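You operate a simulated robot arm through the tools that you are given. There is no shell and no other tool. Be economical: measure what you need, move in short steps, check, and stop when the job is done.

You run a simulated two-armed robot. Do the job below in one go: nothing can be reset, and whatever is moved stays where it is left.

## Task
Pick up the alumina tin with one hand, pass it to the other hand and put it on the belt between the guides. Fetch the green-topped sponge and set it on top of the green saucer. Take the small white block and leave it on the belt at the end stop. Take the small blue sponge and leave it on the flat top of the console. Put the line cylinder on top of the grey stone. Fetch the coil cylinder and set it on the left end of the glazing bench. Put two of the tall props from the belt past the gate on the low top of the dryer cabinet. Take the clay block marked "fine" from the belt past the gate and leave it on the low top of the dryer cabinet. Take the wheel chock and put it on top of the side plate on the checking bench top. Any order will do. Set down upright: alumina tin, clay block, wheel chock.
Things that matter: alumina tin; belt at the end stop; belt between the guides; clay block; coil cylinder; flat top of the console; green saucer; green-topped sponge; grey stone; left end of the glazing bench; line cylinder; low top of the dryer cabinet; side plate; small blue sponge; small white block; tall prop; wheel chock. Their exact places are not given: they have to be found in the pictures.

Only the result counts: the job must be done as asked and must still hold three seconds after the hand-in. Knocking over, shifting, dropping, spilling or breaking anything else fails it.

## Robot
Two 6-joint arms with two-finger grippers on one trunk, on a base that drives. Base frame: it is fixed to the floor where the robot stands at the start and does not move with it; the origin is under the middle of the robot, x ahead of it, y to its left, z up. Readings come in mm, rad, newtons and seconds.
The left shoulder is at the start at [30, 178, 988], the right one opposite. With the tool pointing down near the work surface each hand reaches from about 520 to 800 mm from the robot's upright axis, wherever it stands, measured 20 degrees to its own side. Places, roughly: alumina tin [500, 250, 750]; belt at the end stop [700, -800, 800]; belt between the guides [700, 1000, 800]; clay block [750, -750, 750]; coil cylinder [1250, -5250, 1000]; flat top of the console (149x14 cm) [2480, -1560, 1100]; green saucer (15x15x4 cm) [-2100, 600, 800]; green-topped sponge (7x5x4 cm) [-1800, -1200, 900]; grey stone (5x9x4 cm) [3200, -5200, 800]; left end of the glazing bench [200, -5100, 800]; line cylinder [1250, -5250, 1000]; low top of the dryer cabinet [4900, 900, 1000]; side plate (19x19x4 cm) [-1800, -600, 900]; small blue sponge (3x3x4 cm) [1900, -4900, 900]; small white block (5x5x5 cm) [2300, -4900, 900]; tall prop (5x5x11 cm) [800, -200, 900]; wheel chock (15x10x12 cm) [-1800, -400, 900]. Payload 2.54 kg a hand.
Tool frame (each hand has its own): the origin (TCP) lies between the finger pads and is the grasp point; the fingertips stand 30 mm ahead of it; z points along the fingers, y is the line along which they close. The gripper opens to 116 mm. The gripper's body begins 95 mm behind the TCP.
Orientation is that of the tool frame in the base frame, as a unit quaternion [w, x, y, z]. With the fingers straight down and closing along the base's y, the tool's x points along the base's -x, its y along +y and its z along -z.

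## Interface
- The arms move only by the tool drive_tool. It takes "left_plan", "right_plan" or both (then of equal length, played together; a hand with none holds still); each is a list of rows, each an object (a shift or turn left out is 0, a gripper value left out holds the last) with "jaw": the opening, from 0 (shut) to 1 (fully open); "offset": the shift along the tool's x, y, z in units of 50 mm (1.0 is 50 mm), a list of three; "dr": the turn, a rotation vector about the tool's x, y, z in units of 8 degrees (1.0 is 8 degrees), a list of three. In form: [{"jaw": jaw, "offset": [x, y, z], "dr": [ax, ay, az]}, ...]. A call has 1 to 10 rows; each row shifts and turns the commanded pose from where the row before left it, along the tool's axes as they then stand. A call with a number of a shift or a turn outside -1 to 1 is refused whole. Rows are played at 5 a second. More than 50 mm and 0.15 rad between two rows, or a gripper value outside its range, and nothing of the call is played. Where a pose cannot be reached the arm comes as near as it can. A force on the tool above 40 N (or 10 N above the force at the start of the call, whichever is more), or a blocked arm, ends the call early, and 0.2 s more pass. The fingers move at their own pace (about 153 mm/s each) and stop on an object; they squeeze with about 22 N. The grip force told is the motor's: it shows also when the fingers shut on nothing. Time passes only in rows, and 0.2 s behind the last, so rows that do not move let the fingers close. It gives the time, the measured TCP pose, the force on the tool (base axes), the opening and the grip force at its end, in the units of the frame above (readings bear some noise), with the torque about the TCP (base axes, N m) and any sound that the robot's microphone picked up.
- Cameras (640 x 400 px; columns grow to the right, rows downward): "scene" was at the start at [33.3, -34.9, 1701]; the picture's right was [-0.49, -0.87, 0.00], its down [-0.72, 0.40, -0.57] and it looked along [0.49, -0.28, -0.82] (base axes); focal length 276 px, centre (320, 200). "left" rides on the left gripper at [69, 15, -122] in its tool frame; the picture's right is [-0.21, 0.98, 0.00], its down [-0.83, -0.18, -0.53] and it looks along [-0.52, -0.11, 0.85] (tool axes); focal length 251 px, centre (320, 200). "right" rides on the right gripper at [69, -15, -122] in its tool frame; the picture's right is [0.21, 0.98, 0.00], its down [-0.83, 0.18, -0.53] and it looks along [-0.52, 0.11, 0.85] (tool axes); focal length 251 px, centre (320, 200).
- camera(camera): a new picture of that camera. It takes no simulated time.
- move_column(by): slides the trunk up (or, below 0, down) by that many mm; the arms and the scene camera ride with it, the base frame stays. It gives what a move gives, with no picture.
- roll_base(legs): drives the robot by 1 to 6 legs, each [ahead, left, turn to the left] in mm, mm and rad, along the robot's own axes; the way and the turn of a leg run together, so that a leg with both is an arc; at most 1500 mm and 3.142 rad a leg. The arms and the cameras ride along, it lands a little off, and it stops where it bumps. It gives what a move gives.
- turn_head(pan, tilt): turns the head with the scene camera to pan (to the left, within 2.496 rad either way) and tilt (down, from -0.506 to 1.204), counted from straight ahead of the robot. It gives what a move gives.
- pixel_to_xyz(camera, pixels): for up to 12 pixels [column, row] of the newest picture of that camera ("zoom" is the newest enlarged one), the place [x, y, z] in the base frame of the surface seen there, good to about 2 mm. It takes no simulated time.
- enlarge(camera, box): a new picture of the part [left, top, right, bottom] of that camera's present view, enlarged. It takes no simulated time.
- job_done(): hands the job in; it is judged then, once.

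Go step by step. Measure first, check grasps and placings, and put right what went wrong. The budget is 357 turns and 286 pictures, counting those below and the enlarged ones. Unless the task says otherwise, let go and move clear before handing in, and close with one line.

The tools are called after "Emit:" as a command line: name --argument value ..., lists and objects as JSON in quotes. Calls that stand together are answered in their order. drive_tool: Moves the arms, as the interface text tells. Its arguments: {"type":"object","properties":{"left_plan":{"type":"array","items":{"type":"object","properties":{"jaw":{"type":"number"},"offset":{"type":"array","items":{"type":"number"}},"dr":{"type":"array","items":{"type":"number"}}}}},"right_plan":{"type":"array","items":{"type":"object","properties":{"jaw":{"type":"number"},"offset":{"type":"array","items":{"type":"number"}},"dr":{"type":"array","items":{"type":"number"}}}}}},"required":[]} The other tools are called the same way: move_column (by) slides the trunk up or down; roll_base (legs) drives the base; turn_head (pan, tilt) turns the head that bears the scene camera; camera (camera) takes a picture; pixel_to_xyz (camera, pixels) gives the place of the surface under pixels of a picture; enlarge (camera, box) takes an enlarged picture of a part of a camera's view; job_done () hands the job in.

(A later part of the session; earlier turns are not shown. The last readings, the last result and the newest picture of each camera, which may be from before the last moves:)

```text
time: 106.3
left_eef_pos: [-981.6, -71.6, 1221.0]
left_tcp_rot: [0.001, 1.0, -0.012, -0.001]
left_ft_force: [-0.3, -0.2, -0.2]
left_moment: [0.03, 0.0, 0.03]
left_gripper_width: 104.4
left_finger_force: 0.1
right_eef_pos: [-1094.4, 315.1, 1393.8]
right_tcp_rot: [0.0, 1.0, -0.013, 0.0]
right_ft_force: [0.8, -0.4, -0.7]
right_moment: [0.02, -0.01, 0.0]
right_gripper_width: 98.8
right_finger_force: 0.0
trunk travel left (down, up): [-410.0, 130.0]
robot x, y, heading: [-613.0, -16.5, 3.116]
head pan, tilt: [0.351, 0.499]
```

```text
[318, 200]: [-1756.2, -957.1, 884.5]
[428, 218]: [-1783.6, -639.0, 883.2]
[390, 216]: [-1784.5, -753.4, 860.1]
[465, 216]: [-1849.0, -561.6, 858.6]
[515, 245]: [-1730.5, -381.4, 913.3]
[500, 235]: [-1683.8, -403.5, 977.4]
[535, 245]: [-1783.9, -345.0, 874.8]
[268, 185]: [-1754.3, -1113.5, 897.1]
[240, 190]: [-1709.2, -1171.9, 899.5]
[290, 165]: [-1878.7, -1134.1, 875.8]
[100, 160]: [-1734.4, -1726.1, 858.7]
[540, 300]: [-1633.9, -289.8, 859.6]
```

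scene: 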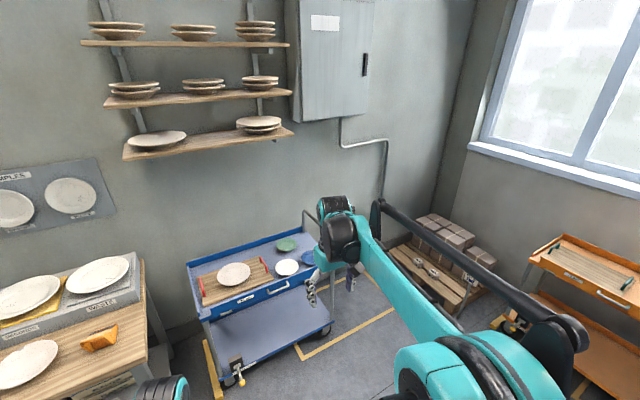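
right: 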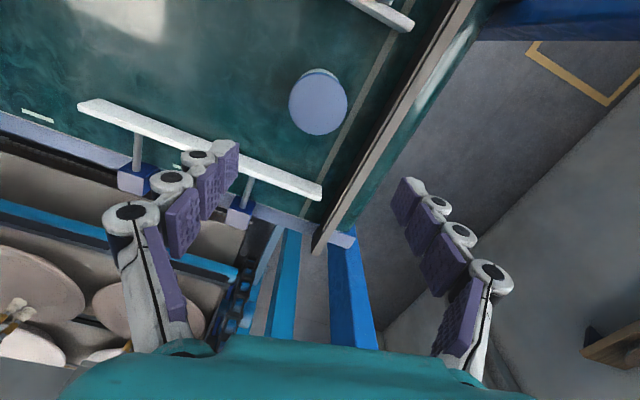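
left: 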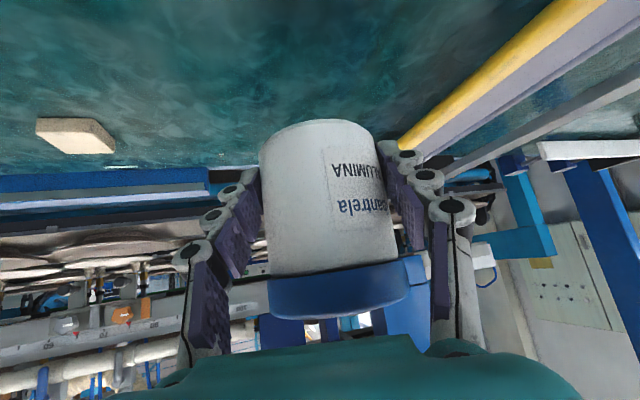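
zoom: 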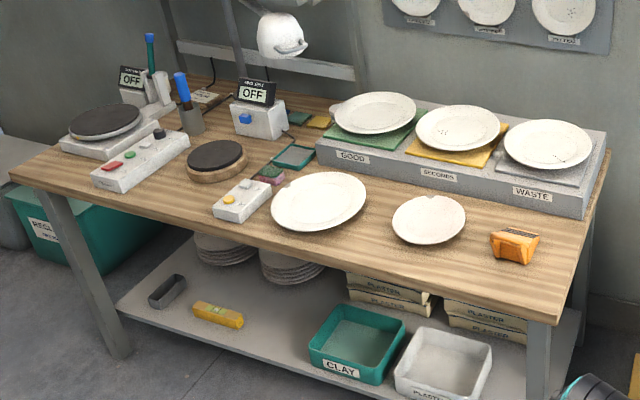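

Bench top z≈858; side plate at (−1785,−640), chock around (−1720,−390), sponge near (−1755,−1113). Drive up to the bench.

Emit:
roll_base --legs '[[485, 575, 0.03]]'

Emit:
turn_head --pan 0.0 --tilt 0.85

Emit:
camera --camera "scene"

Emit:
camera --camera "right"

```text
time: 110.4
left_eef_pos: [-1464.0, -664.8, 1221.8]
left_tcp_rot: [0.002, 1.0, 0.008, -0.001]
left_ft_force: [0.8, 0.6, 0.8]
left_moment: [0.02, 0.04, 0.02]
left_gripper_width: 104.2
left_finger_force: 0.1
right_eef_pos: [-1592.4, -282.2, 1393.6]
right_tcp_rot: [-0.001, 1.0, 0.007, 0.0]
right_ft_force: [0.1, -0.4, -0.7]
right_moment: [0.02, -0.01, -0.02]
right_gripper_width: 98.8
right_finger_force: 0.0
trunk travel left (down, up): [-410.0, 130.0]
robot x, y, heading: [-1097.8, -597.5, -3.131]
head pan, tilt: [0.351, 0.499]
```

```text
time: 111.2
left_eef_pos: [-1465.2, -664.8, 1222.4]
left_tcp_rot: [0.001, 1.0, 0.007, 0.0]
left_ft_force: [0.1, -0.3, 0.3]
left_moment: [0.01, 0.03, -0.01]
left_gripper_width: 104.5
left_finger_force: 0.0
right_eef_pos: [-1592.2, -281.8, 1393.8]
right_tcp_rot: [0.0, 1.0, 0.006, 0.0]
right_ft_force: [-0.1, 0.1, -0.2]
right_moment: [0.0, 0.02, -0.01]
right_gripper_width: 98.3
right_finger_force: 0.1
trunk travel left (down, up): [-410.0, 130.0]
robot x, y, heading: [-1099.2, -595.6, -3.128]
head pan, tilt: [0.0, 0.85]
```

```text
232 pictures are left
```

scene: 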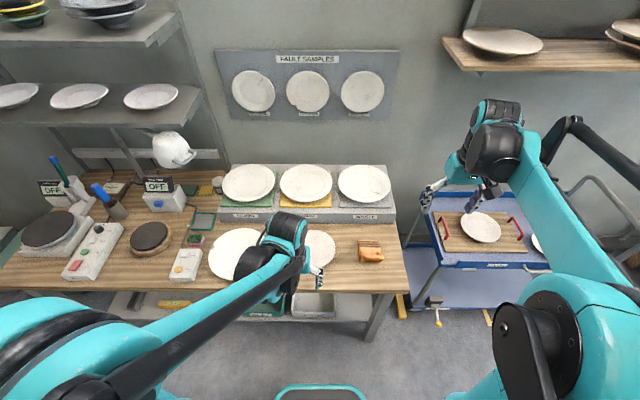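

```text
231 pictures are left
```

right: 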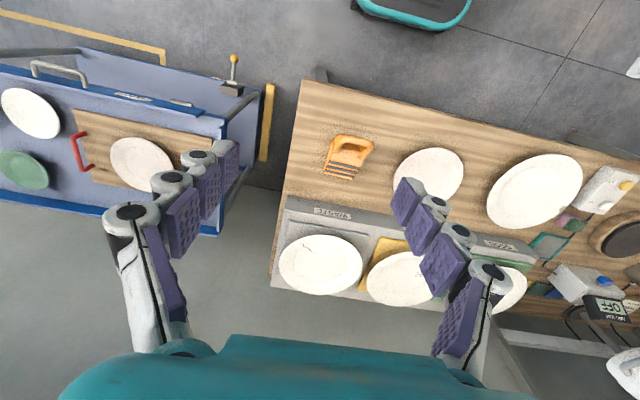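

Emit:
enlarge --camera "right" --box '[290, 110, 490, 230]'

Emit:
enlarge --camera "scene" --box '[150, 200, 400, 300]'

```text
3.20 times, centred on (390, 170) of right
```

zoom: 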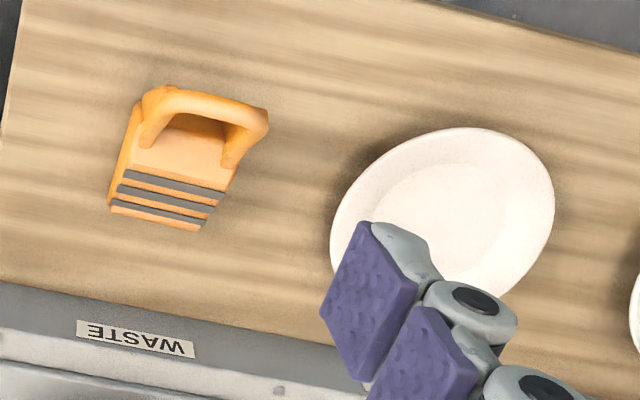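

```text
2.56 times, centred on (275, 250) of scene
```

zoom: 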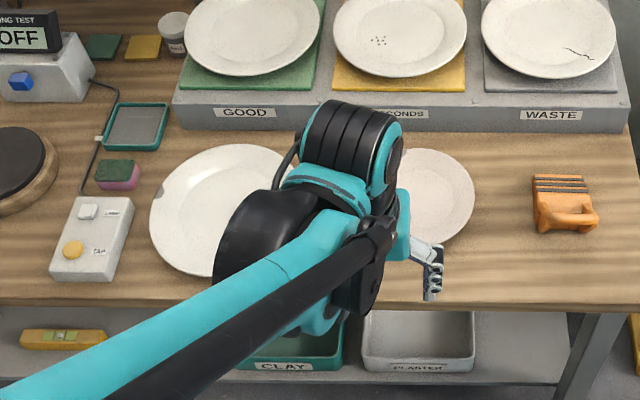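

The chock is a wedge with an arched handle at the near end. Measuring it from above with the right camera.

Emit:
enlarge --camera "right" --box '[310, 120, 390, 190]'

Emit:
pixel_to_xyz --camera "zoom" --pixels '[[180, 120], [300, 110], [400, 150], [410, 160], [250, 200], [150, 250], [330, 270], [130, 330], [290, 395], [300, 180], [340, 220], [160, 200]]'

```text
5.71 times, centred on (350, 155) of right
```

zoom: 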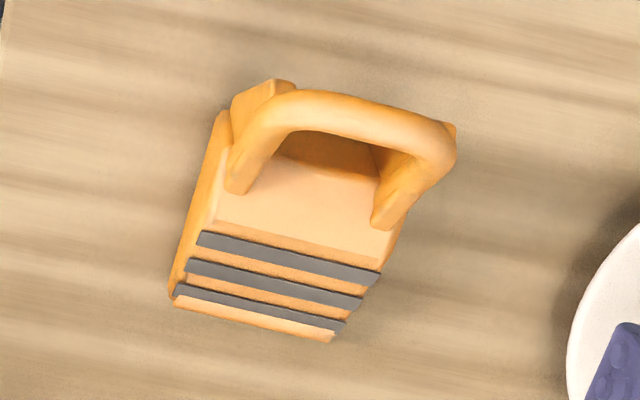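

```text
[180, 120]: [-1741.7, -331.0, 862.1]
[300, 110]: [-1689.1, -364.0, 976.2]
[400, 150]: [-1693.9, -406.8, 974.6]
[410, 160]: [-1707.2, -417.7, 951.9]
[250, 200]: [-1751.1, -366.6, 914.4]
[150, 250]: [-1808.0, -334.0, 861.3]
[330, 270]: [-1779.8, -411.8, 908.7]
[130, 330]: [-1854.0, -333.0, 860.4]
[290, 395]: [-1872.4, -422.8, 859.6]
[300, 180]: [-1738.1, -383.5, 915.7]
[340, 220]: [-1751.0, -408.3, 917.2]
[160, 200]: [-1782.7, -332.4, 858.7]
```

Chock is aligned with the axes: the ramp falls toward the wall, handle bar at x≈−1690. Measuring its width and the plate's rim.

Emit:
pixel_to_xyz --camera "zoom" --pixels '[[203, 235], [376, 275], [222, 130], [180, 300], [330, 338], [175, 292], [270, 90], [440, 130], [345, 325], [400, 245]]'

Emit:
drive_tool --right_plan '[{"offset": [-0.6, 0.4, 0.6], "jaw": 1}, {"offset": [-0.6, 0.4, 0.6]}, {"offset": [-0.6, 0.4, 0.6]}, {"offset": [-0.6, 0.4, 0.6]}, {"offset": [-0.5, 0.4, 0.6]}, {"offset": [0, 0, 0.9]}]'

Emit:
camera --camera "right"

```text
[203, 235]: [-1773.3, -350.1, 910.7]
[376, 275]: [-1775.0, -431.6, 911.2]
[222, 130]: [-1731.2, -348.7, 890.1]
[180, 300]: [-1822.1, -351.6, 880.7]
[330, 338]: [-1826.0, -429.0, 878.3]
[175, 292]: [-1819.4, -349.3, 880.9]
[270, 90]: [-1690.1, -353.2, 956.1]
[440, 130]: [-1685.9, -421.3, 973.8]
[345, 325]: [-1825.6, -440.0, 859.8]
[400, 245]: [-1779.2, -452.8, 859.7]
```

```text
time: 112.6
left_eef_pos: [-1466.0, -664.3, 1221.3]
left_tcp_rot: [0.001, 1.0, 0.007, 0.0]
left_ft_force: [-0.4, -0.1, -0.3]
left_moment: [0.01, 0.0, 0.0]
left_gripper_width: 104.5
left_finger_force: 0.0
right_eef_pos: [-1736.7, -382.8, 1199.4]
right_tcp_rot: [0.0, 1.0, 0.007, 0.001]
right_ft_force: [-0.3, -0.2, -0.7]
right_moment: [-0.02, -0.01, 0.0]
right_gripper_width: 115.7
right_finger_force: 0.1
trunk travel left (down, up): [-410.0, 130.0]
robot x, y, heading: [-1098.1, -595.1, -3.129]
head pan, tilt: [0.0, 0.85]
```

```text
227 pictures are left
```

right: 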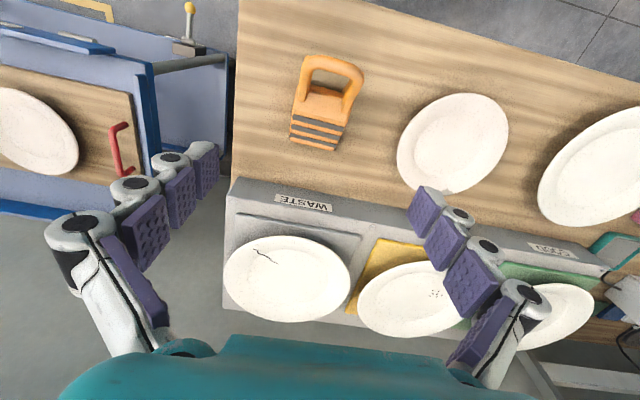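

Descend over the body centre (−1742,−391).

Emit:
drive_tool --right_plan '[{"offset": [-0.1, 0.16, 0.9]}, {"offset": [0, 0, 0.9]}, {"offset": [0, 0, 0.9]}, {"offset": [0, 0, 0.9]}]'

Emit:
camera --camera "right"

```text
time: 113.6
left_eef_pos: [-1466.3, -663.8, 1221.1]
left_tcp_rot: [0.001, 1.0, 0.008, 0.0]
left_ft_force: [-0.3, 0.4, -0.3]
left_moment: [0.01, 0.01, 0.01]
left_gripper_width: 104.4
left_finger_force: 0.1
right_eef_pos: [-1741.0, -390.3, 1019.1]
right_tcp_rot: [0.001, 1.0, 0.007, 0.001]
right_ft_force: [-0.8, -0.3, -0.4]
right_moment: [-0.04, -0.04, 0.02]
right_gripper_width: 115.9
right_finger_force: 0.3
trunk travel left (down, up): [-410.0, 130.0]
robot x, y, heading: [-1102.1, -597.3, -3.131]
head pan, tilt: [0.0, 0.85]
```

```text
226 pictures are left
```

right: 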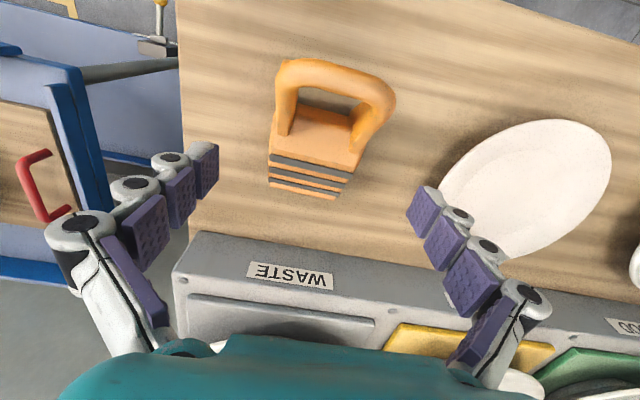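

Aligned. Down 118 mm.

Emit:
drive_tool --right_plan '[{"offset": [0, 0, 0.8]}, {"offset": [0, 0, 0.8]}, {"offset": [0, 0, 0.76]}]'

Emit:
camera --camera "right"

```text
time: 114.4
left_eef_pos: [-1465.8, -665.3, 1221.6]
left_tcp_rot: [0.0, 1.0, 0.007, 0.0]
left_ft_force: [0.8, 1.0, -1.6]
left_moment: [-0.02, 0.0, 0.02]
left_gripper_width: 104.2
left_finger_force: 0.1
right_eef_pos: [-1740.4, -392.0, 900.2]
right_tcp_rot: [0.0, 1.0, 0.006, 0.0]
right_ft_force: [-0.7, -0.6, 0.7]
right_moment: [0.0, -0.01, -0.01]
right_gripper_width: 116.0
right_finger_force: 0.0
trunk travel left (down, up): [-410.0, 130.0]
robot x, y, heading: [-1097.3, -593.4, -3.131]
head pan, tilt: [0.0, 0.85]
```

```text
225 pictures are left
```

right: 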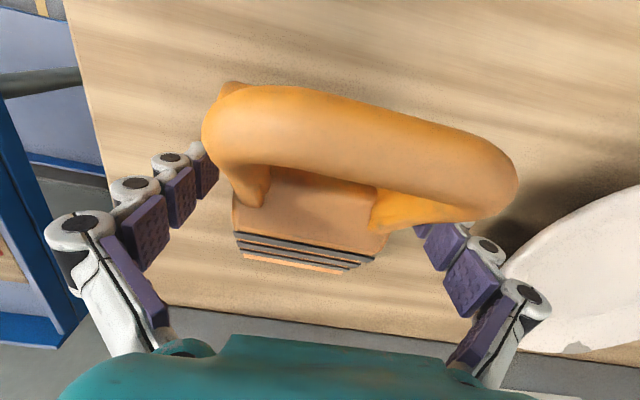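

Fingers straddle the body. Close and lift.

Emit:
drive_tool --right_plan '[{"jaw": 0.4}, {"jaw": 0}, {"jaw": 0}, {"jaw": 0}]'

Emit:
drive_tool --right_plan '[{"offset": [0, 0, -0.4]}, {"offset": [0, 0, -0.6]}, {"offset": [0, 0, -0.8]}]'

Emit:
camera --camera "right"

```text
time: 115.4
left_eef_pos: [-1464.4, -664.0, 1222.0]
left_tcp_rot: [0.001, 1.0, 0.007, -0.002]
left_ft_force: [0.3, 0.3, 0.2]
left_moment: [0.0, -0.02, -0.01]
left_gripper_width: 104.5
left_finger_force: 0.1
right_eef_pos: [-1740.3, -390.5, 901.2]
right_tcp_rot: [0.0, 1.0, 0.006, 0.0]
right_ft_force: [1.2, -0.1, -0.9]
right_moment: [-0.22, -0.08, -0.06]
right_gripper_width: 90.6
right_finger_force: 22.0
trunk travel left (down, up): [-410.0, 130.0]
robot x, y, heading: [-1100.6, -594.2, -3.126]
head pan, tilt: [0.0, 0.85]
```

```text
time: 116.2
left_eef_pos: [-1465.0, -664.3, 1221.8]
left_tcp_rot: [0.001, 1.0, 0.007, -0.001]
left_ft_force: [0.4, 0.6, 0.4]
left_moment: [0.02, 0.01, 0.05]
left_gripper_width: 104.4
left_finger_force: 0.1
right_eef_pos: [-1741.1, -391.3, 992.9]
right_tcp_rot: [0.0, 1.0, 0.006, 0.0]
right_ft_force: [0.2, 1.0, -4.1]
right_moment: [-0.01, -0.02, 0.01]
right_gripper_width: 90.2
right_finger_force: 22.2
trunk travel left (down, up): [-410.0, 130.0]
robot x, y, heading: [-1097.9, -591.4, -3.126]
head pan, tilt: [0.0, 0.85]
```

```text
224 pictures are left
```

right: 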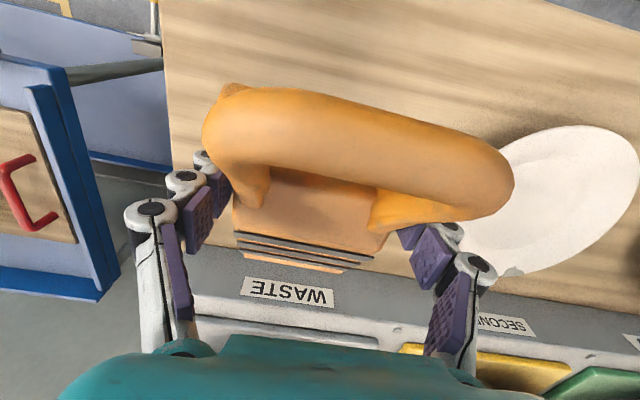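

Chock held level. Move the left arm out of the way and measure the side plate.

Emit:
drive_tool --left_plan '[{"offset": [0, 0.9, 0]}, {"offset": [0, 0.9, 0]}, {"offset": [0, 0.9, 0]}, {"offset": [0, 0.9, 0]}, {"offset": [0, 0.9, 0]}]'

Emit:
enlarge --camera "scene" --box '[240, 180, 420, 290]'

```text
time: 117.4
left_eef_pos: [-1464.5, -890.4, 1218.7]
left_tcp_rot: [0.0, 1.0, 0.007, 0.0]
left_ft_force: [-0.4, 0.0, 0.8]
left_moment: [0.03, -0.02, -0.01]
left_gripper_width: 104.2
left_finger_force: 0.0
right_eef_pos: [-1742.1, -391.9, 991.3]
right_tcp_rot: [-0.001, 1.0, 0.006, 0.0]
right_ft_force: [0.5, 0.2, -4.3]
right_moment: [-0.01, -0.09, 0.03]
right_gripper_width: 90.1
right_finger_force: 21.7
trunk travel left (down, up): [-410.0, 130.0]
robot x, y, heading: [-1095.9, -595.9, -3.124]
head pan, tilt: [0.0, 0.85]
```

```text
3.56 times, centred on (330, 235) of scene
```

zoom: 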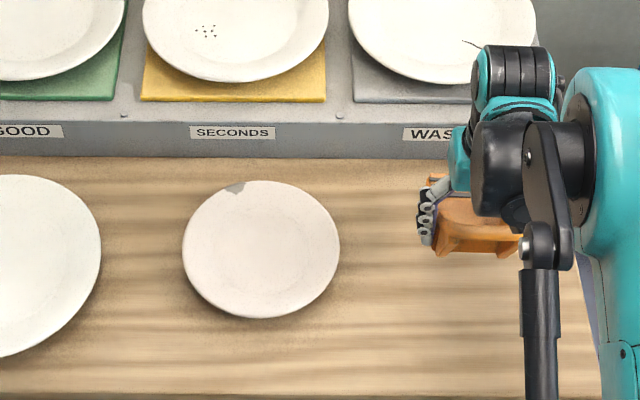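

Emit:
pixel_to_xyz --camera "zoom" --pixels '[[186, 245], [335, 245], [260, 184], [260, 314], [260, 245], [260, 200], [260, 300], [200, 245], [325, 245], [215, 245], [60, 130], [310, 155]]'

```text
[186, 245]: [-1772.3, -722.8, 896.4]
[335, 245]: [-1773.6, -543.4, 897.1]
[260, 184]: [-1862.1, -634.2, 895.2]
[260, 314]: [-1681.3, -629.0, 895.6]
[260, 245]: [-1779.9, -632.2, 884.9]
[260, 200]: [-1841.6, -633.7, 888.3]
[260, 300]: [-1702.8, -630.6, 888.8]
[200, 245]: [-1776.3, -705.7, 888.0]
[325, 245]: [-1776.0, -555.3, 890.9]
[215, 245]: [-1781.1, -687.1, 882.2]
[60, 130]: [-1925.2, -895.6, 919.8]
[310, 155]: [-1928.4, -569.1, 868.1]
```

Plate centre (−1772,−633), rim z 897, well 884. Carry the chock over with its body centred on the plate.

Emit:
drive_tool --right_plan '[{"offset": [-0.056, 0.964, -0.1]}, {"offset": [-0.056, 0.964, 0]}, {"offset": [-0.056, 0.964, 0]}, {"offset": [-0.056, 0.964, 0]}, {"offset": [-0.056, 0.964, 0]}, {"offset": [0, 0, 0.5]}]'

Emit:
camera --camera "right"

Emit:
camera --camera "scene"

```text
time: 118.8
left_eef_pos: [-1464.8, -888.5, 1219.1]
left_tcp_rot: [0.001, 1.0, 0.007, 0.0]
left_ft_force: [0.3, -0.5, 0.3]
left_moment: [-0.02, -0.04, -0.03]
left_gripper_width: 104.5
left_finger_force: 0.1
right_eef_pos: [-1754.1, -632.6, 971.1]
right_tcp_rot: [0.0, 1.0, 0.006, 0.001]
right_ft_force: [-0.2, 0.0, -3.2]
right_moment: [-0.01, -0.1, -0.02]
right_gripper_width: 90.0
right_finger_force: 22.0
trunk travel left (down, up): [-410.0, 130.0]
robot x, y, heading: [-1098.3, -597.1, -3.132]
head pan, tilt: [0.0, 0.85]
```

```text
222 pictures are left
```

right: 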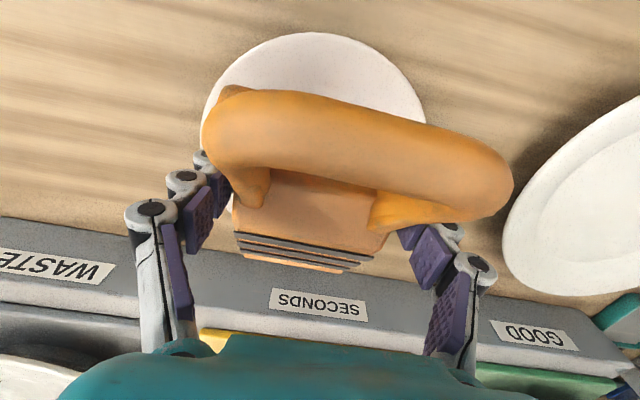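

```text
221 pictures are left
```

scene: 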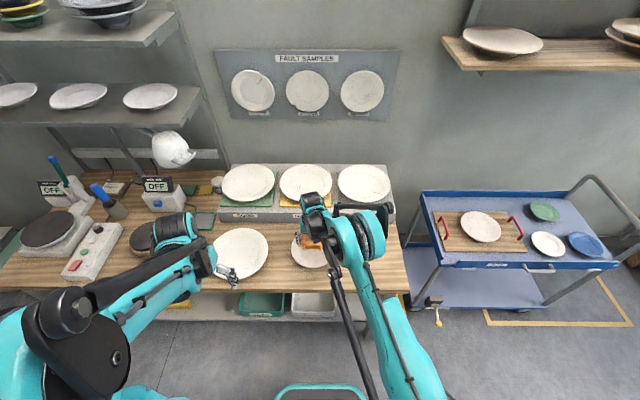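

Lower gently until contact.

Emit:
drive_tool --right_plan '[{"offset": [0, 0, 0.3]}, {"offset": [0, 0, 0.24]}, {"offset": [0, 0, 0.08]}, {"offset": [0, 0, 0.06]}]'

```text
time: 119.8
left_eef_pos: [-1464.5, -887.4, 1218.2]
left_tcp_rot: [0.0, 1.0, 0.006, 0.0]
left_ft_force: [0.0, -0.3, -0.1]
left_moment: [-0.01, -0.02, 0.01]
left_gripper_width: 104.6
left_finger_force: 0.0
right_eef_pos: [-1752.7, -632.9, 936.7]
right_tcp_rot: [-0.001, 1.0, 0.006, 0.0]
right_ft_force: [-0.5, -0.3, -5.2]
right_moment: [0.0, -0.09, -0.02]
right_gripper_width: 90.2
right_finger_force: 22.2
trunk travel left (down, up): [-410.0, 130.0]
robot x, y, heading: [-1098.3, -595.1, -3.13]
head pan, tilt: [0.0, 0.85]
```

Emit:
drive_tool --right_plan '[{"offset": [0, 0, 0.06]}, {"offset": [0, 0, 0.06]}]'

```text
time: 120.4
left_eef_pos: [-1463.4, -888.6, 1218.9]
left_tcp_rot: [0.001, 1.0, 0.007, -0.001]
left_ft_force: [-1.1, 0.9, 0.3]
left_moment: [0.0, -0.02, 0.0]
left_gripper_width: 104.6
left_finger_force: 0.0
right_eef_pos: [-1752.3, -631.9, 931.5]
right_tcp_rot: [0.001, 1.0, 0.006, -0.001]
right_ft_force: [0.7, 2.7, 3.8]
right_moment: [0.3, 0.63, -0.15]
right_gripper_width: 90.3
right_finger_force: 21.7
trunk travel left (down, up): [-410.0, 130.0]
robot x, y, heading: [-1094.0, -593.8, -3.133]
head pan, tilt: [0.0, 0.85]
```

Contact. Release and rise.

Emit:
drive_tool --right_plan '[{"jaw": 0.9}, {"jaw": 1}, {"jaw": 1}, {"offset": [0, 0, -0.4]}, {"offset": [0, 0, -0.8]}, {"offset": [0, 0, -0.9]}, {"offset": [0, 0, -0.9]}, {"offset": [0, 0, -0.9]}, {"offset": [0, 0, -0.9]}]'

Emit:
camera --camera "right"

Emit:
enlarge --camera "scene" --box '[170, 180, 420, 300]'

```text
time: 122.4
left_eef_pos: [-1462.5, -888.7, 1220.5]
left_tcp_rot: [0.001, 1.0, 0.007, -0.001]
left_ft_force: [-0.4, -0.7, 0.3]
left_moment: [-0.03, -0.02, 0.01]
left_gripper_width: 104.4
left_finger_force: 0.1
right_eef_pos: [-1751.1, -632.1, 1172.4]
right_tcp_rot: [-0.001, 1.0, 0.007, 0.0]
right_ft_force: [-0.1, 0.7, 0.7]
right_moment: [0.01, 0.01, -0.03]
right_gripper_width: 116.0
right_finger_force: 0.0
trunk travel left (down, up): [-410.0, 130.0]
robot x, y, heading: [-1097.2, -594.1, -3.128]
head pan, tilt: [0.0, 0.85]
```

```text
220 pictures are left
```

right: 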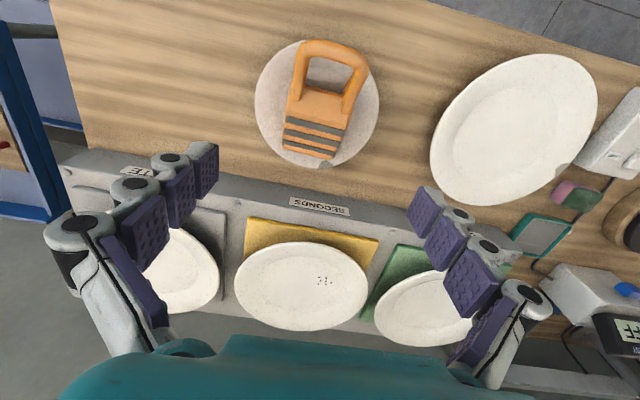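

```text
2.56 times, centred on (295, 240) of scene
```

zoom: 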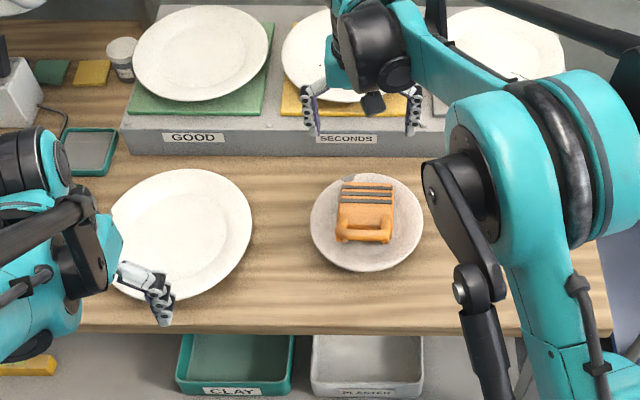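

The chock sits upright on the side plate. Next the sponge with the left hand: retract the right, shift the base 310 mm left.

Emit:
drive_tool --right_plan '[{"offset": [0.8, -0.4, -0.3]}, {"offset": [0.8, -0.4, -0.3]}, {"offset": [0.8, -0.4, -0.3]}, {"offset": [0.8, -0.4, -0.3]}, {"offset": [0.8, -0.4, -0.3]}]'

Emit:
roll_base --legs '[[0, 310, 0]]'

Emit:
camera --camera "left"

Emit:
camera --camera "scene"

```text
time: 123.6
left_eef_pos: [-1461.1, -887.1, 1220.4]
left_tcp_rot: [0.001, 1.0, 0.007, -0.002]
left_ft_force: [0.3, 0.6, -0.3]
left_moment: [0.0, 0.04, -0.02]
left_gripper_width: 104.4
left_finger_force: 0.0
right_eef_pos: [-1548.0, -530.2, 1247.7]
right_tcp_rot: [0.0, 1.0, 0.006, -0.001]
right_ft_force: [-0.5, -0.1, 0.6]
right_moment: [-0.04, 0.02, -0.03]
right_gripper_width: 116.1
right_finger_force: 0.0
trunk travel left (down, up): [-410.0, 130.0]
robot x, y, heading: [-1102.8, -594.6, -3.13]
head pan, tilt: [0.0, 0.85]
```

```text
time: 125.8
left_eef_pos: [-1458.4, -1205.3, 1219.3]
left_tcp_rot: [0.001, 1.0, 0.008, 0.0]
left_ft_force: [0.1, 0.3, -0.9]
left_moment: [0.01, 0.02, 0.03]
left_gripper_width: 104.5
left_finger_force: 0.1
right_eef_pos: [-1546.1, -849.3, 1247.6]
right_tcp_rot: [0.001, 1.0, 0.008, 0.001]
right_ft_force: [0.5, 0.1, 0.8]
right_moment: [0.02, 0.03, 0.02]
right_gripper_width: 116.2
right_finger_force: 0.0
trunk travel left (down, up): [-410.0, 130.0]
robot x, y, heading: [-1091.4, -909.4, -3.123]
head pan, tilt: [0.0, 0.85]
```

```text
218 pictures are left
```

left: 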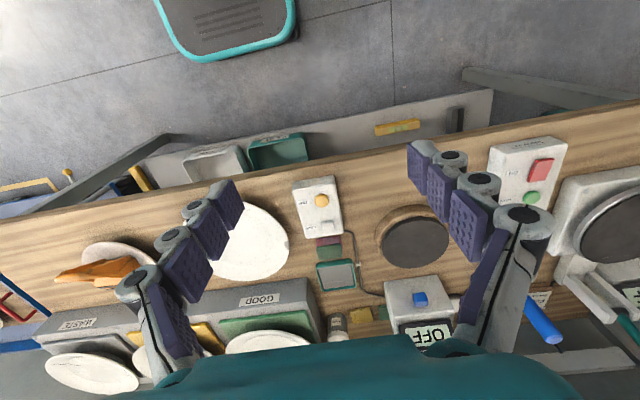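

```text
217 pictures are left
```

scene: 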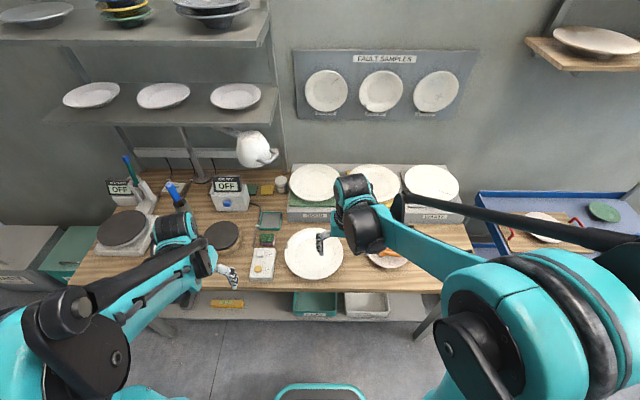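

Emit:
enlarge --camera "left" --box '[280, 170, 400, 300]'

Emit:
pixel_to_xyz --camera "left" --pixels '[[329, 240], [329, 253], [318, 240], [340, 240], [330, 262], [330, 275], [318, 205], [352, 275], [280, 260], [335, 320]]'

```text
3.08 times, centred on (340, 235) of left
```

zoom: 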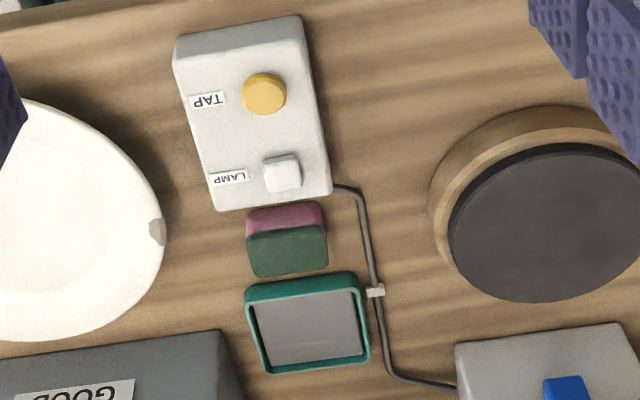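

```text
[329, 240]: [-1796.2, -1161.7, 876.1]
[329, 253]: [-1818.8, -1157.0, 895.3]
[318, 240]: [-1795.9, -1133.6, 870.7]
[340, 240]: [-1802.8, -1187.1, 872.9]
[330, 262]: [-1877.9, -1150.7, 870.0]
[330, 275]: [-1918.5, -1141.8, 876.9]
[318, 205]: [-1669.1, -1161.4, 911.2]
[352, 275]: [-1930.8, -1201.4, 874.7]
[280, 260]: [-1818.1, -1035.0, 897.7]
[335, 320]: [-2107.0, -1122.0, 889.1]
```

Sponge is pink with green top at (330,250), about 70 mm along y, top z≈897. Check the mug and shelf heights before reaching in.

Emit:
pixel_to_xyz --camera "scene" --pixels '[[257, 150], [275, 157], [240, 105], [210, 110], [265, 242], [260, 238], [225, 195], [270, 40]]'

Emit:
drive_tool --left_plan '[{"offset": [-0.7, -0.1, 0.2]}, {"offset": [-0.7, -0.1, 0.2]}, {"offset": [-0.7, -0.1, 0.2]}, {"offset": [-0.7, -0.1, 0.2]}, {"offset": [-0.7, -0.1, 0.2]}]'

Emit:
camera --camera "left"

```text
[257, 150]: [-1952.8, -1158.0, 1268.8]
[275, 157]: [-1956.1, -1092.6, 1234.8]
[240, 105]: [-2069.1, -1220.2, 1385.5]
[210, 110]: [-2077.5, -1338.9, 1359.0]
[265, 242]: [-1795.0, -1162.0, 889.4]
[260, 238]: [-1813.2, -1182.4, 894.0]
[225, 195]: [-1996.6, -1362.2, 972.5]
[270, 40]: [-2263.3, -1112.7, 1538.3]
```

```text
time: 127.0
left_eef_pos: [-1635.8, -1184.2, 1169.0]
left_tcp_rot: [0.0, 1.0, 0.009, 0.0]
left_ft_force: [-0.2, -0.4, -0.2]
left_moment: [0.0, -0.01, -0.01]
left_gripper_width: 104.5
left_finger_force: 0.0
right_eef_pos: [-1547.7, -848.6, 1245.8]
right_tcp_rot: [0.001, 1.0, 0.008, 0.002]
right_ft_force: [-0.9, 0.3, 0.2]
right_moment: [0.0, -0.04, 0.0]
right_gripper_width: 115.6
right_finger_force: 0.0
trunk travel left (down, up): [-410.0, 130.0]
robot x, y, heading: [-1094.7, -909.8, -3.128]
head pan, tilt: [0.0, 0.85]
```

```text
215 pictures are left
```

left: 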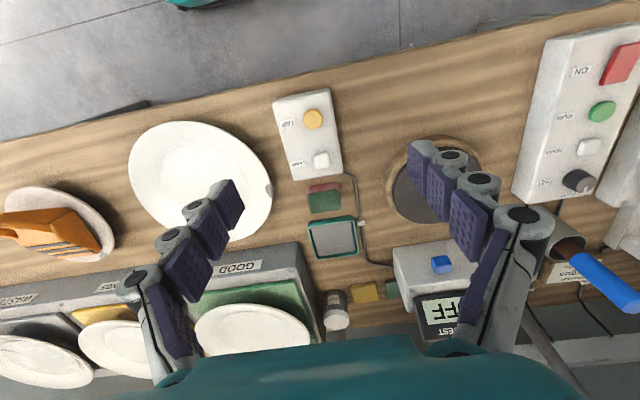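

Descend first, staying low under the mug (bottom ~1230 at x −1950).

Emit:
drive_tool --left_plan '[{"offset": [-0.4, -0.1, 0.7], "jaw": 0.85}, {"offset": [-0.4, -0.1, 0.7]}, {"offset": [-0.4, -0.1, 0.7]}, {"offset": [-0.4, -0.1, 0.7]}, {"offset": [-0.5, 0, 0.6]}]'

Emit:
camera --camera "left"

```text
time: 128.2
left_eef_pos: [-1740.1, -1166.2, 997.4]
left_tcp_rot: [0.0, 1.0, 0.009, 0.0]
left_ft_force: [-0.9, -0.4, 0.2]
left_moment: [0.04, -0.01, 0.0]
left_gripper_width: 98.5
left_finger_force: 0.1
right_eef_pos: [-1548.1, -850.2, 1246.6]
right_tcp_rot: [0.0, 1.0, 0.008, 0.0]
right_ft_force: [-0.2, -0.1, -0.4]
right_moment: [0.01, -0.04, -0.01]
right_gripper_width: 115.9
right_finger_force: 0.1
trunk travel left (down, up): [-410.0, 130.0]
robot x, y, heading: [-1094.5, -911.8, -3.122]
head pan, tilt: [0.0, 0.85]
```

```text
214 pictures are left
```

left: 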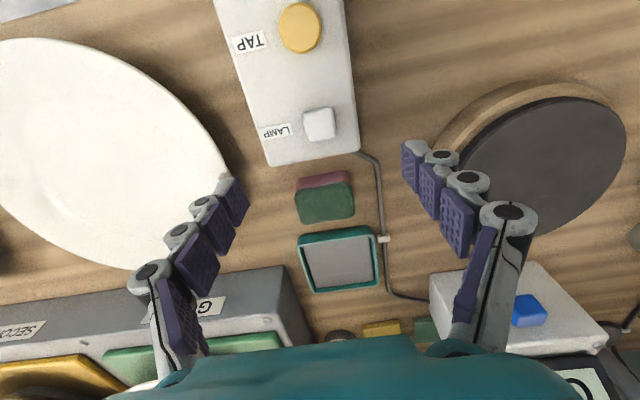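

Emit:
pixel_to_xyz --camera "left" --pixels '[[325, 202], [298, 203], [353, 198], [325, 188], [327, 221], [300, 222], [353, 215], [375, 195], [300, 192], [318, 125], [350, 188]]'

```text
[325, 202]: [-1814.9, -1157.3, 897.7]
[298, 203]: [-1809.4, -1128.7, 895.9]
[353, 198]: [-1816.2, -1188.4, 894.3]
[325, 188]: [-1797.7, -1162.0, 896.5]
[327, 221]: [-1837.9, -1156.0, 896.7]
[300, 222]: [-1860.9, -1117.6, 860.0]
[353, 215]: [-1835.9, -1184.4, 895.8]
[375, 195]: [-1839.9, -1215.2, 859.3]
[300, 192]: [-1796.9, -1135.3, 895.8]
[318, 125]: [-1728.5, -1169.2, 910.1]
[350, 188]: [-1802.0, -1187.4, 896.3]
```

Sponge centre (−1818,−1158), long axis nearly along y (≈5°). Align with a narrower opening to clear the cable at y −1215.

Emit:
drive_tool --left_plan '[{"offset": [-0.8, -0.08, 0.2], "jaw": 0.72, "dr": [0, 0, 0.7]}, {"offset": [-0.78, -0.09, 0.3]}, {"offset": [0, 0, 0.7]}]'

Emit:
camera --camera "left"

```text
time: 128.9
left_eef_pos: [-1815.7, -1155.3, 941.7]
left_tcp_rot: [0.001, 0.999, -0.04, -0.001]
left_ft_force: [0.1, 0.7, 0.6]
left_moment: [-0.03, 0.03, -0.01]
left_gripper_width: 83.5
left_finger_force: 0.0
right_eef_pos: [-1545.1, -849.7, 1247.9]
right_tcp_rot: [0.001, 1.0, 0.008, 0.0]
right_ft_force: [-0.1, -0.4, 0.0]
right_moment: [0.01, -0.02, 0.04]
right_gripper_width: 116.0
right_finger_force: 0.1
trunk travel left (down, up): [-410.0, 130.0]
robot x, y, heading: [-1091.5, -912.4, -3.128]
head pan, tilt: [0.0, 0.85]
```

```text
213 pictures are left
```

left: 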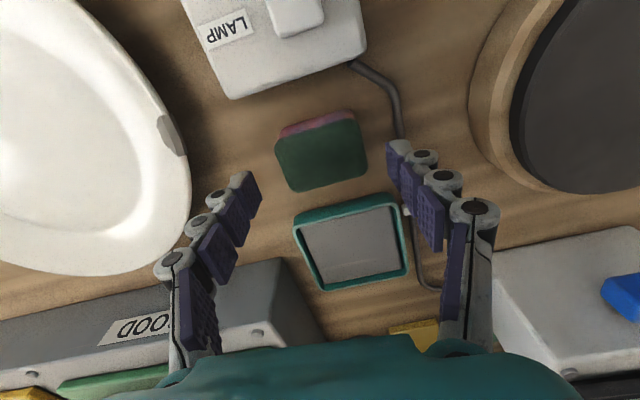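

Centered. Down 47 mm and close.

Emit:
drive_tool --left_plan '[{"offset": [-0.04, 0.04, 0.5]}, {"offset": [0, 0, 0.44]}, {"jaw": 0.4}, {"jaw": 0.1}, {"jaw": 0.1}]'

Emit:
camera --camera "left"

```text
time: 130.2
left_eef_pos: [-1793.3, -1156.5, 918.6]
left_tcp_rot: [0.001, 0.999, -0.041, 0.0]
left_ft_force: [0.1, -0.7, 3.1]
left_moment: [0.02, 0.08, 0.02]
left_gripper_width: 58.9
left_finger_force: 21.8
left hand out of reach, approached as far as the arm can: row 1, 2
right_eef_pos: [-1546.3, -849.5, 1247.0]
right_tcp_rot: [0.0, 1.0, 0.008, 0.001]
right_ft_force: [-1.2, 0.1, 0.0]
right_moment: [-0.01, -0.02, 0.01]
right_gripper_width: 116.2
right_finger_force: 0.1
trunk travel left (down, up): [-410.0, 130.0]
robot x, y, heading: [-1095.1, -912.4, -3.127]
head pan, tilt: [0.0, 0.85]
```

```text
212 pictures are left
```

left: 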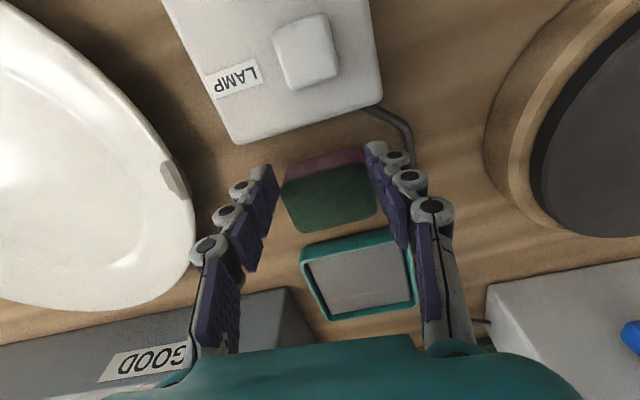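

The arm ran out of reach downward (trunk is high). Open, rise, lower the trunk 120 mm and redo.

Emit:
drive_tool --left_plan '[{"jaw": 0.72}, {"jaw": 0.72}, {"offset": [0, 0, -0.8]}, {"offset": [0, 0, -0.8]}, {"offset": [0, 0, -0.8]}]'

Emit:
move_column --by -100

Emit:
camera --camera "left"

```text
time: 131.3
left_eef_pos: [-1795.5, -1152.8, 1040.0]
left_tcp_rot: [0.001, 0.999, -0.04, -0.001]
left_ft_force: [-0.2, -0.3, -0.9]
left_moment: [0.0, 0.0, 0.0]
left_gripper_width: 83.3
left_finger_force: 0.0
right_eef_pos: [-1545.1, -850.0, 1247.4]
right_tcp_rot: [0.001, 1.0, 0.008, 0.001]
right_ft_force: [1.0, 0.1, 0.2]
right_moment: [-0.04, 0.04, 0.02]
right_gripper_width: 115.8
right_finger_force: 0.1
trunk travel left (down, up): [-410.0, 130.0]
robot x, y, heading: [-1094.1, -911.6, -3.125]
head pan, tilt: [0.0, 0.85]
```

```text
time: 132.7
left_eef_pos: [-1796.3, -1153.0, 940.9]
left_tcp_rot: [0.001, 0.999, -0.04, -0.001]
left_ft_force: [0.7, 0.5, -0.2]
left_moment: [0.0, -0.01, 0.0]
left_gripper_width: 83.5
left_finger_force: 0.1
right_eef_pos: [-1545.7, -849.8, 1147.2]
right_tcp_rot: [0.0, 1.0, 0.008, 0.0]
right_ft_force: [0.3, 0.2, 0.2]
right_moment: [0.0, -0.01, 0.0]
right_gripper_width: 115.8
right_finger_force: 0.1
trunk travel left (down, up): [-310.0, 230.0]
robot x, y, heading: [-1090.5, -913.1, -3.127]
head pan, tilt: [0.0, 0.85]
```

```text
211 pictures are left
```

left: 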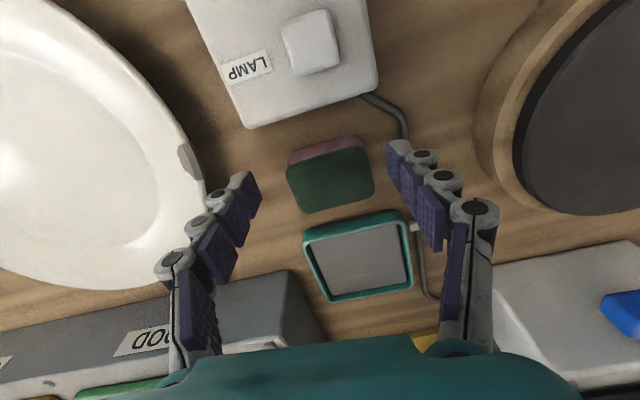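

Emit:
pixel_to_xyz --camera "left" --pixels '[[330, 180], [291, 185], [370, 178], [328, 155], [333, 206], [310, 115], [312, 40]]'

```text
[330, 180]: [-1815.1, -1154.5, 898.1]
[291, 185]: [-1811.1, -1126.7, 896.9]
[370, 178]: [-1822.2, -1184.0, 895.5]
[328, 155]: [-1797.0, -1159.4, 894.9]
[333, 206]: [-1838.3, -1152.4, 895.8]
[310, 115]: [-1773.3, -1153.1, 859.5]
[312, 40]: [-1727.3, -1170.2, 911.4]
```

Centre (−1817,−1155). Move over and down.

Emit:
drive_tool --left_plan '[{"offset": [-0.42, 0.07, 0.1]}, {"offset": [0, 0, 0.42]}, {"offset": [0, 0, 0.42]}]'

Emit:
camera --camera "left"

```text
time: 133.5
left_eef_pos: [-1819.1, -1154.0, 892.0]
left_tcp_rot: [0.001, 0.999, -0.04, -0.001]
left_ft_force: [0.0, -0.3, -1.3]
left_moment: [-0.02, -0.01, 0.0]
left_gripper_width: 83.6
left_finger_force: 0.1
right_eef_pos: [-1548.0, -849.5, 1147.2]
right_tcp_rot: [0.0, 1.0, 0.008, -0.001]
right_ft_force: [-0.7, 0.7, -1.0]
right_moment: [-0.01, -0.03, 0.03]
right_gripper_width: 115.8
right_finger_force: 0.0
trunk travel left (down, up): [-310.0, 230.0]
robot x, y, heading: [-1090.5, -911.1, -3.128]
head pan, tilt: [0.0, 0.85]
```

```text
210 pictures are left
```

left: 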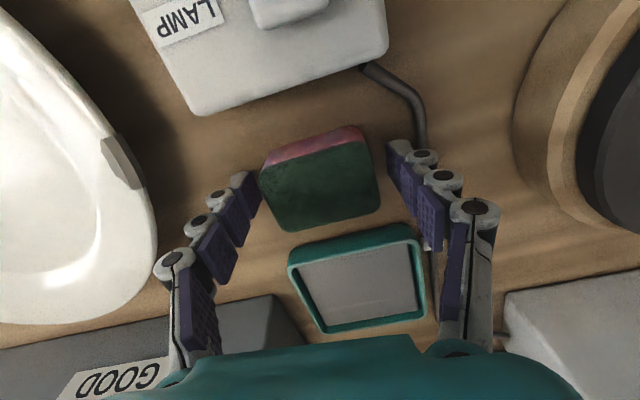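

Reached. Close and lift.

Emit:
drive_tool --left_plan '[{"jaw": 0.5}, {"jaw": 0.2}, {"jaw": 0.0}, {"jaw": 0.0}, {"offset": [0, 0, -0.5]}, {"offset": [0, 0, -0.7]}]'

Emit:
camera --camera "left"

```text
time: 134.9
left_eef_pos: [-1817.4, -1155.4, 953.0]
left_tcp_rot: [0.001, 0.999, -0.04, -0.001]
left_ft_force: [0.7, 0.3, -0.6]
left_moment: [0.03, 0.05, 0.03]
left_gripper_width: 59.8
left_finger_force: 21.8
right_eef_pos: [-1545.8, -849.8, 1147.9]
right_tcp_rot: [0.0, 1.0, 0.008, -0.001]
right_ft_force: [0.3, 0.6, 0.4]
right_moment: [0.01, -0.02, -0.01]
right_gripper_width: 116.1
right_finger_force: 0.0
trunk travel left (down, up): [-310.0, 230.0]
robot x, y, heading: [-1088.6, -910.7, -3.121]
head pan, tilt: [0.0, 0.85]
```

```text
209 pictures are left
```

left: 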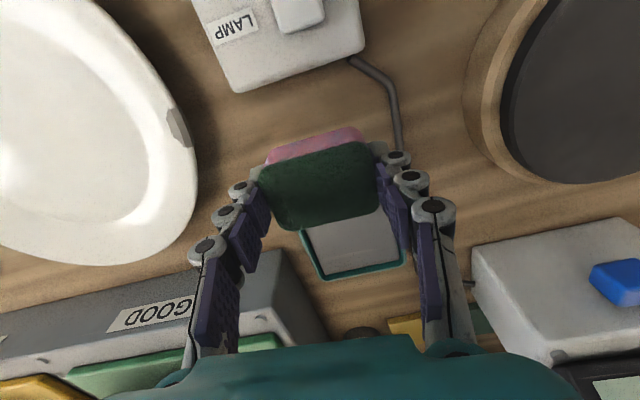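

Sponge held (60 mm). Raise, retract, and drive toward the trolley.

Emit:
drive_tool --left_plan '[{"offset": [0, 0, -0.9]}, {"offset": [0, 0, -0.9]}, {"offset": [0.9, -0.2, -0.3]}, {"offset": [0.9, -0.2, -0.3]}, {"offset": [0.9, -0.2, -0.3]}, {"offset": [0.9, -0.2, -0.3]}, {"offset": [0.9, -0.2, -0.3]}, {"offset": [0.9, -0.2, 0]}, {"offset": [0.9, -0.2, 0]}]'

Emit:
roll_base --legs '[[-300, 0, 0], [0, -1500, 0]]'

Emit:
turn_head --pan 0.0 --tilt 0.7

Emit:
camera --camera "scene"

```text
time: 136.9
left_eef_pos: [-1496.1, -1110.1, 1117.3]
left_tcp_rot: [0.0, 0.999, -0.04, 0.0]
left_ft_force: [0.4, 0.2, 0.7]
left_moment: [-0.01, 0.1, 0.02]
left_gripper_width: 59.7
left_finger_force: 22.7
right_eef_pos: [-1544.8, -850.4, 1149.0]
right_tcp_rot: [0.0, 1.0, 0.007, -0.001]
right_ft_force: [0.4, 0.1, 0.4]
right_moment: [0.02, 0.07, -0.01]
right_gripper_width: 116.0
right_finger_force: 0.0
trunk travel left (down, up): [-310.0, 230.0]
robot x, y, heading: [-1095.7, -908.3, -3.125]
head pan, tilt: [0.0, 0.85]
```

```text
time: 146.0
left_eef_pos: [-1236.0, 400.0, 1116.8]
left_tcp_rot: [0.001, 1.0, -0.026, -0.001]
left_ft_force: [-0.8, 0.8, 0.5]
left_moment: [-0.04, -0.02, -0.02]
left_gripper_width: 59.4
left_finger_force: 22.1
right_eef_pos: [-1289.7, 658.5, 1147.3]
right_tcp_rot: [0.0, 1.0, 0.022, 0.0]
right_ft_force: [-0.2, 0.5, -0.8]
right_moment: [-0.04, -0.02, 0.01]
right_gripper_width: 115.9
right_finger_force: 0.1
trunk travel left (down, up): [-310.0, 230.0]
robot x, y, heading: [-835.2, 610.5, -3.098]
head pan, tilt: [0.0, 0.85]
```

```text
time: 146.7
left_eef_pos: [-1235.4, 400.6, 1117.5]
left_tcp_rot: [0.0, 1.0, -0.026, -0.001]
left_ft_force: [-0.9, -0.3, 0.1]
left_moment: [-0.01, 0.0, 0.0]
left_gripper_width: 59.6
left_finger_force: 22.3
right_eef_pos: [-1290.0, 658.0, 1147.7]
right_tcp_rot: [0.0, 1.0, 0.022, 0.0]
right_ft_force: [0.1, 0.1, -0.3]
right_moment: [-0.02, 0.03, 0.0]
right_gripper_width: 116.1
right_finger_force: 0.0
trunk travel left (down, up): [-310.0, 230.0]
robot x, y, heading: [-834.0, 608.9, -3.101]
head pan, tilt: [0.0, 0.7]
```

```text
208 pictures are left
```

scene: 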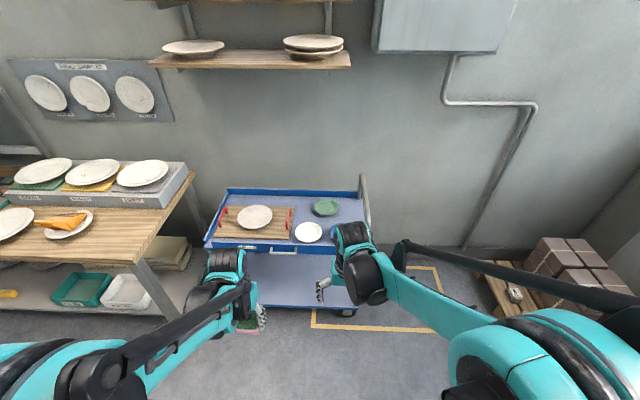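

Emit:
pixel_to_xyz --camera "scene" --pixels '[[325, 208], [313, 208], [338, 208], [308, 231], [285, 250], [245, 250], [230, 195], [362, 190], [300, 270], [325, 200], [325, 216], [290, 320]]'

Emit:
enlarge --camera "scene" --box '[200, 160, 400, 280]'

```text
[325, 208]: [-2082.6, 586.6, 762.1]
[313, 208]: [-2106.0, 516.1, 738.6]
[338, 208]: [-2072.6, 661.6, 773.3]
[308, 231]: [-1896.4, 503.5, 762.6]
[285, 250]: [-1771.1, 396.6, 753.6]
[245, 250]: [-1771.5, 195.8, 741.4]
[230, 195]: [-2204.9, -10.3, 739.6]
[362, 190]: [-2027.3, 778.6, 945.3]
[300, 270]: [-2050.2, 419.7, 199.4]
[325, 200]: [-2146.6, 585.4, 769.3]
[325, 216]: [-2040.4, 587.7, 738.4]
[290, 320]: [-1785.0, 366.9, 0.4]
```

```text
3.20 times, centred on (300, 220) of scene
```

zoom: 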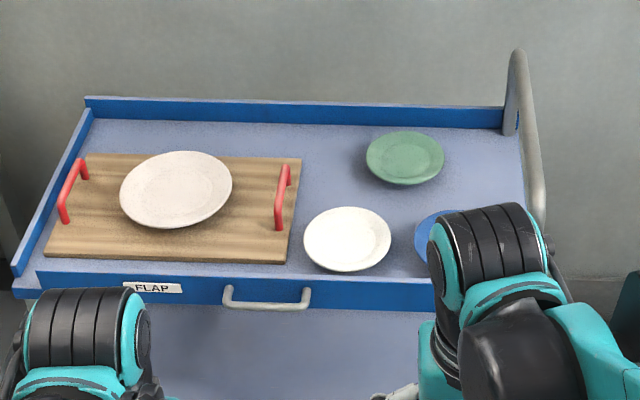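

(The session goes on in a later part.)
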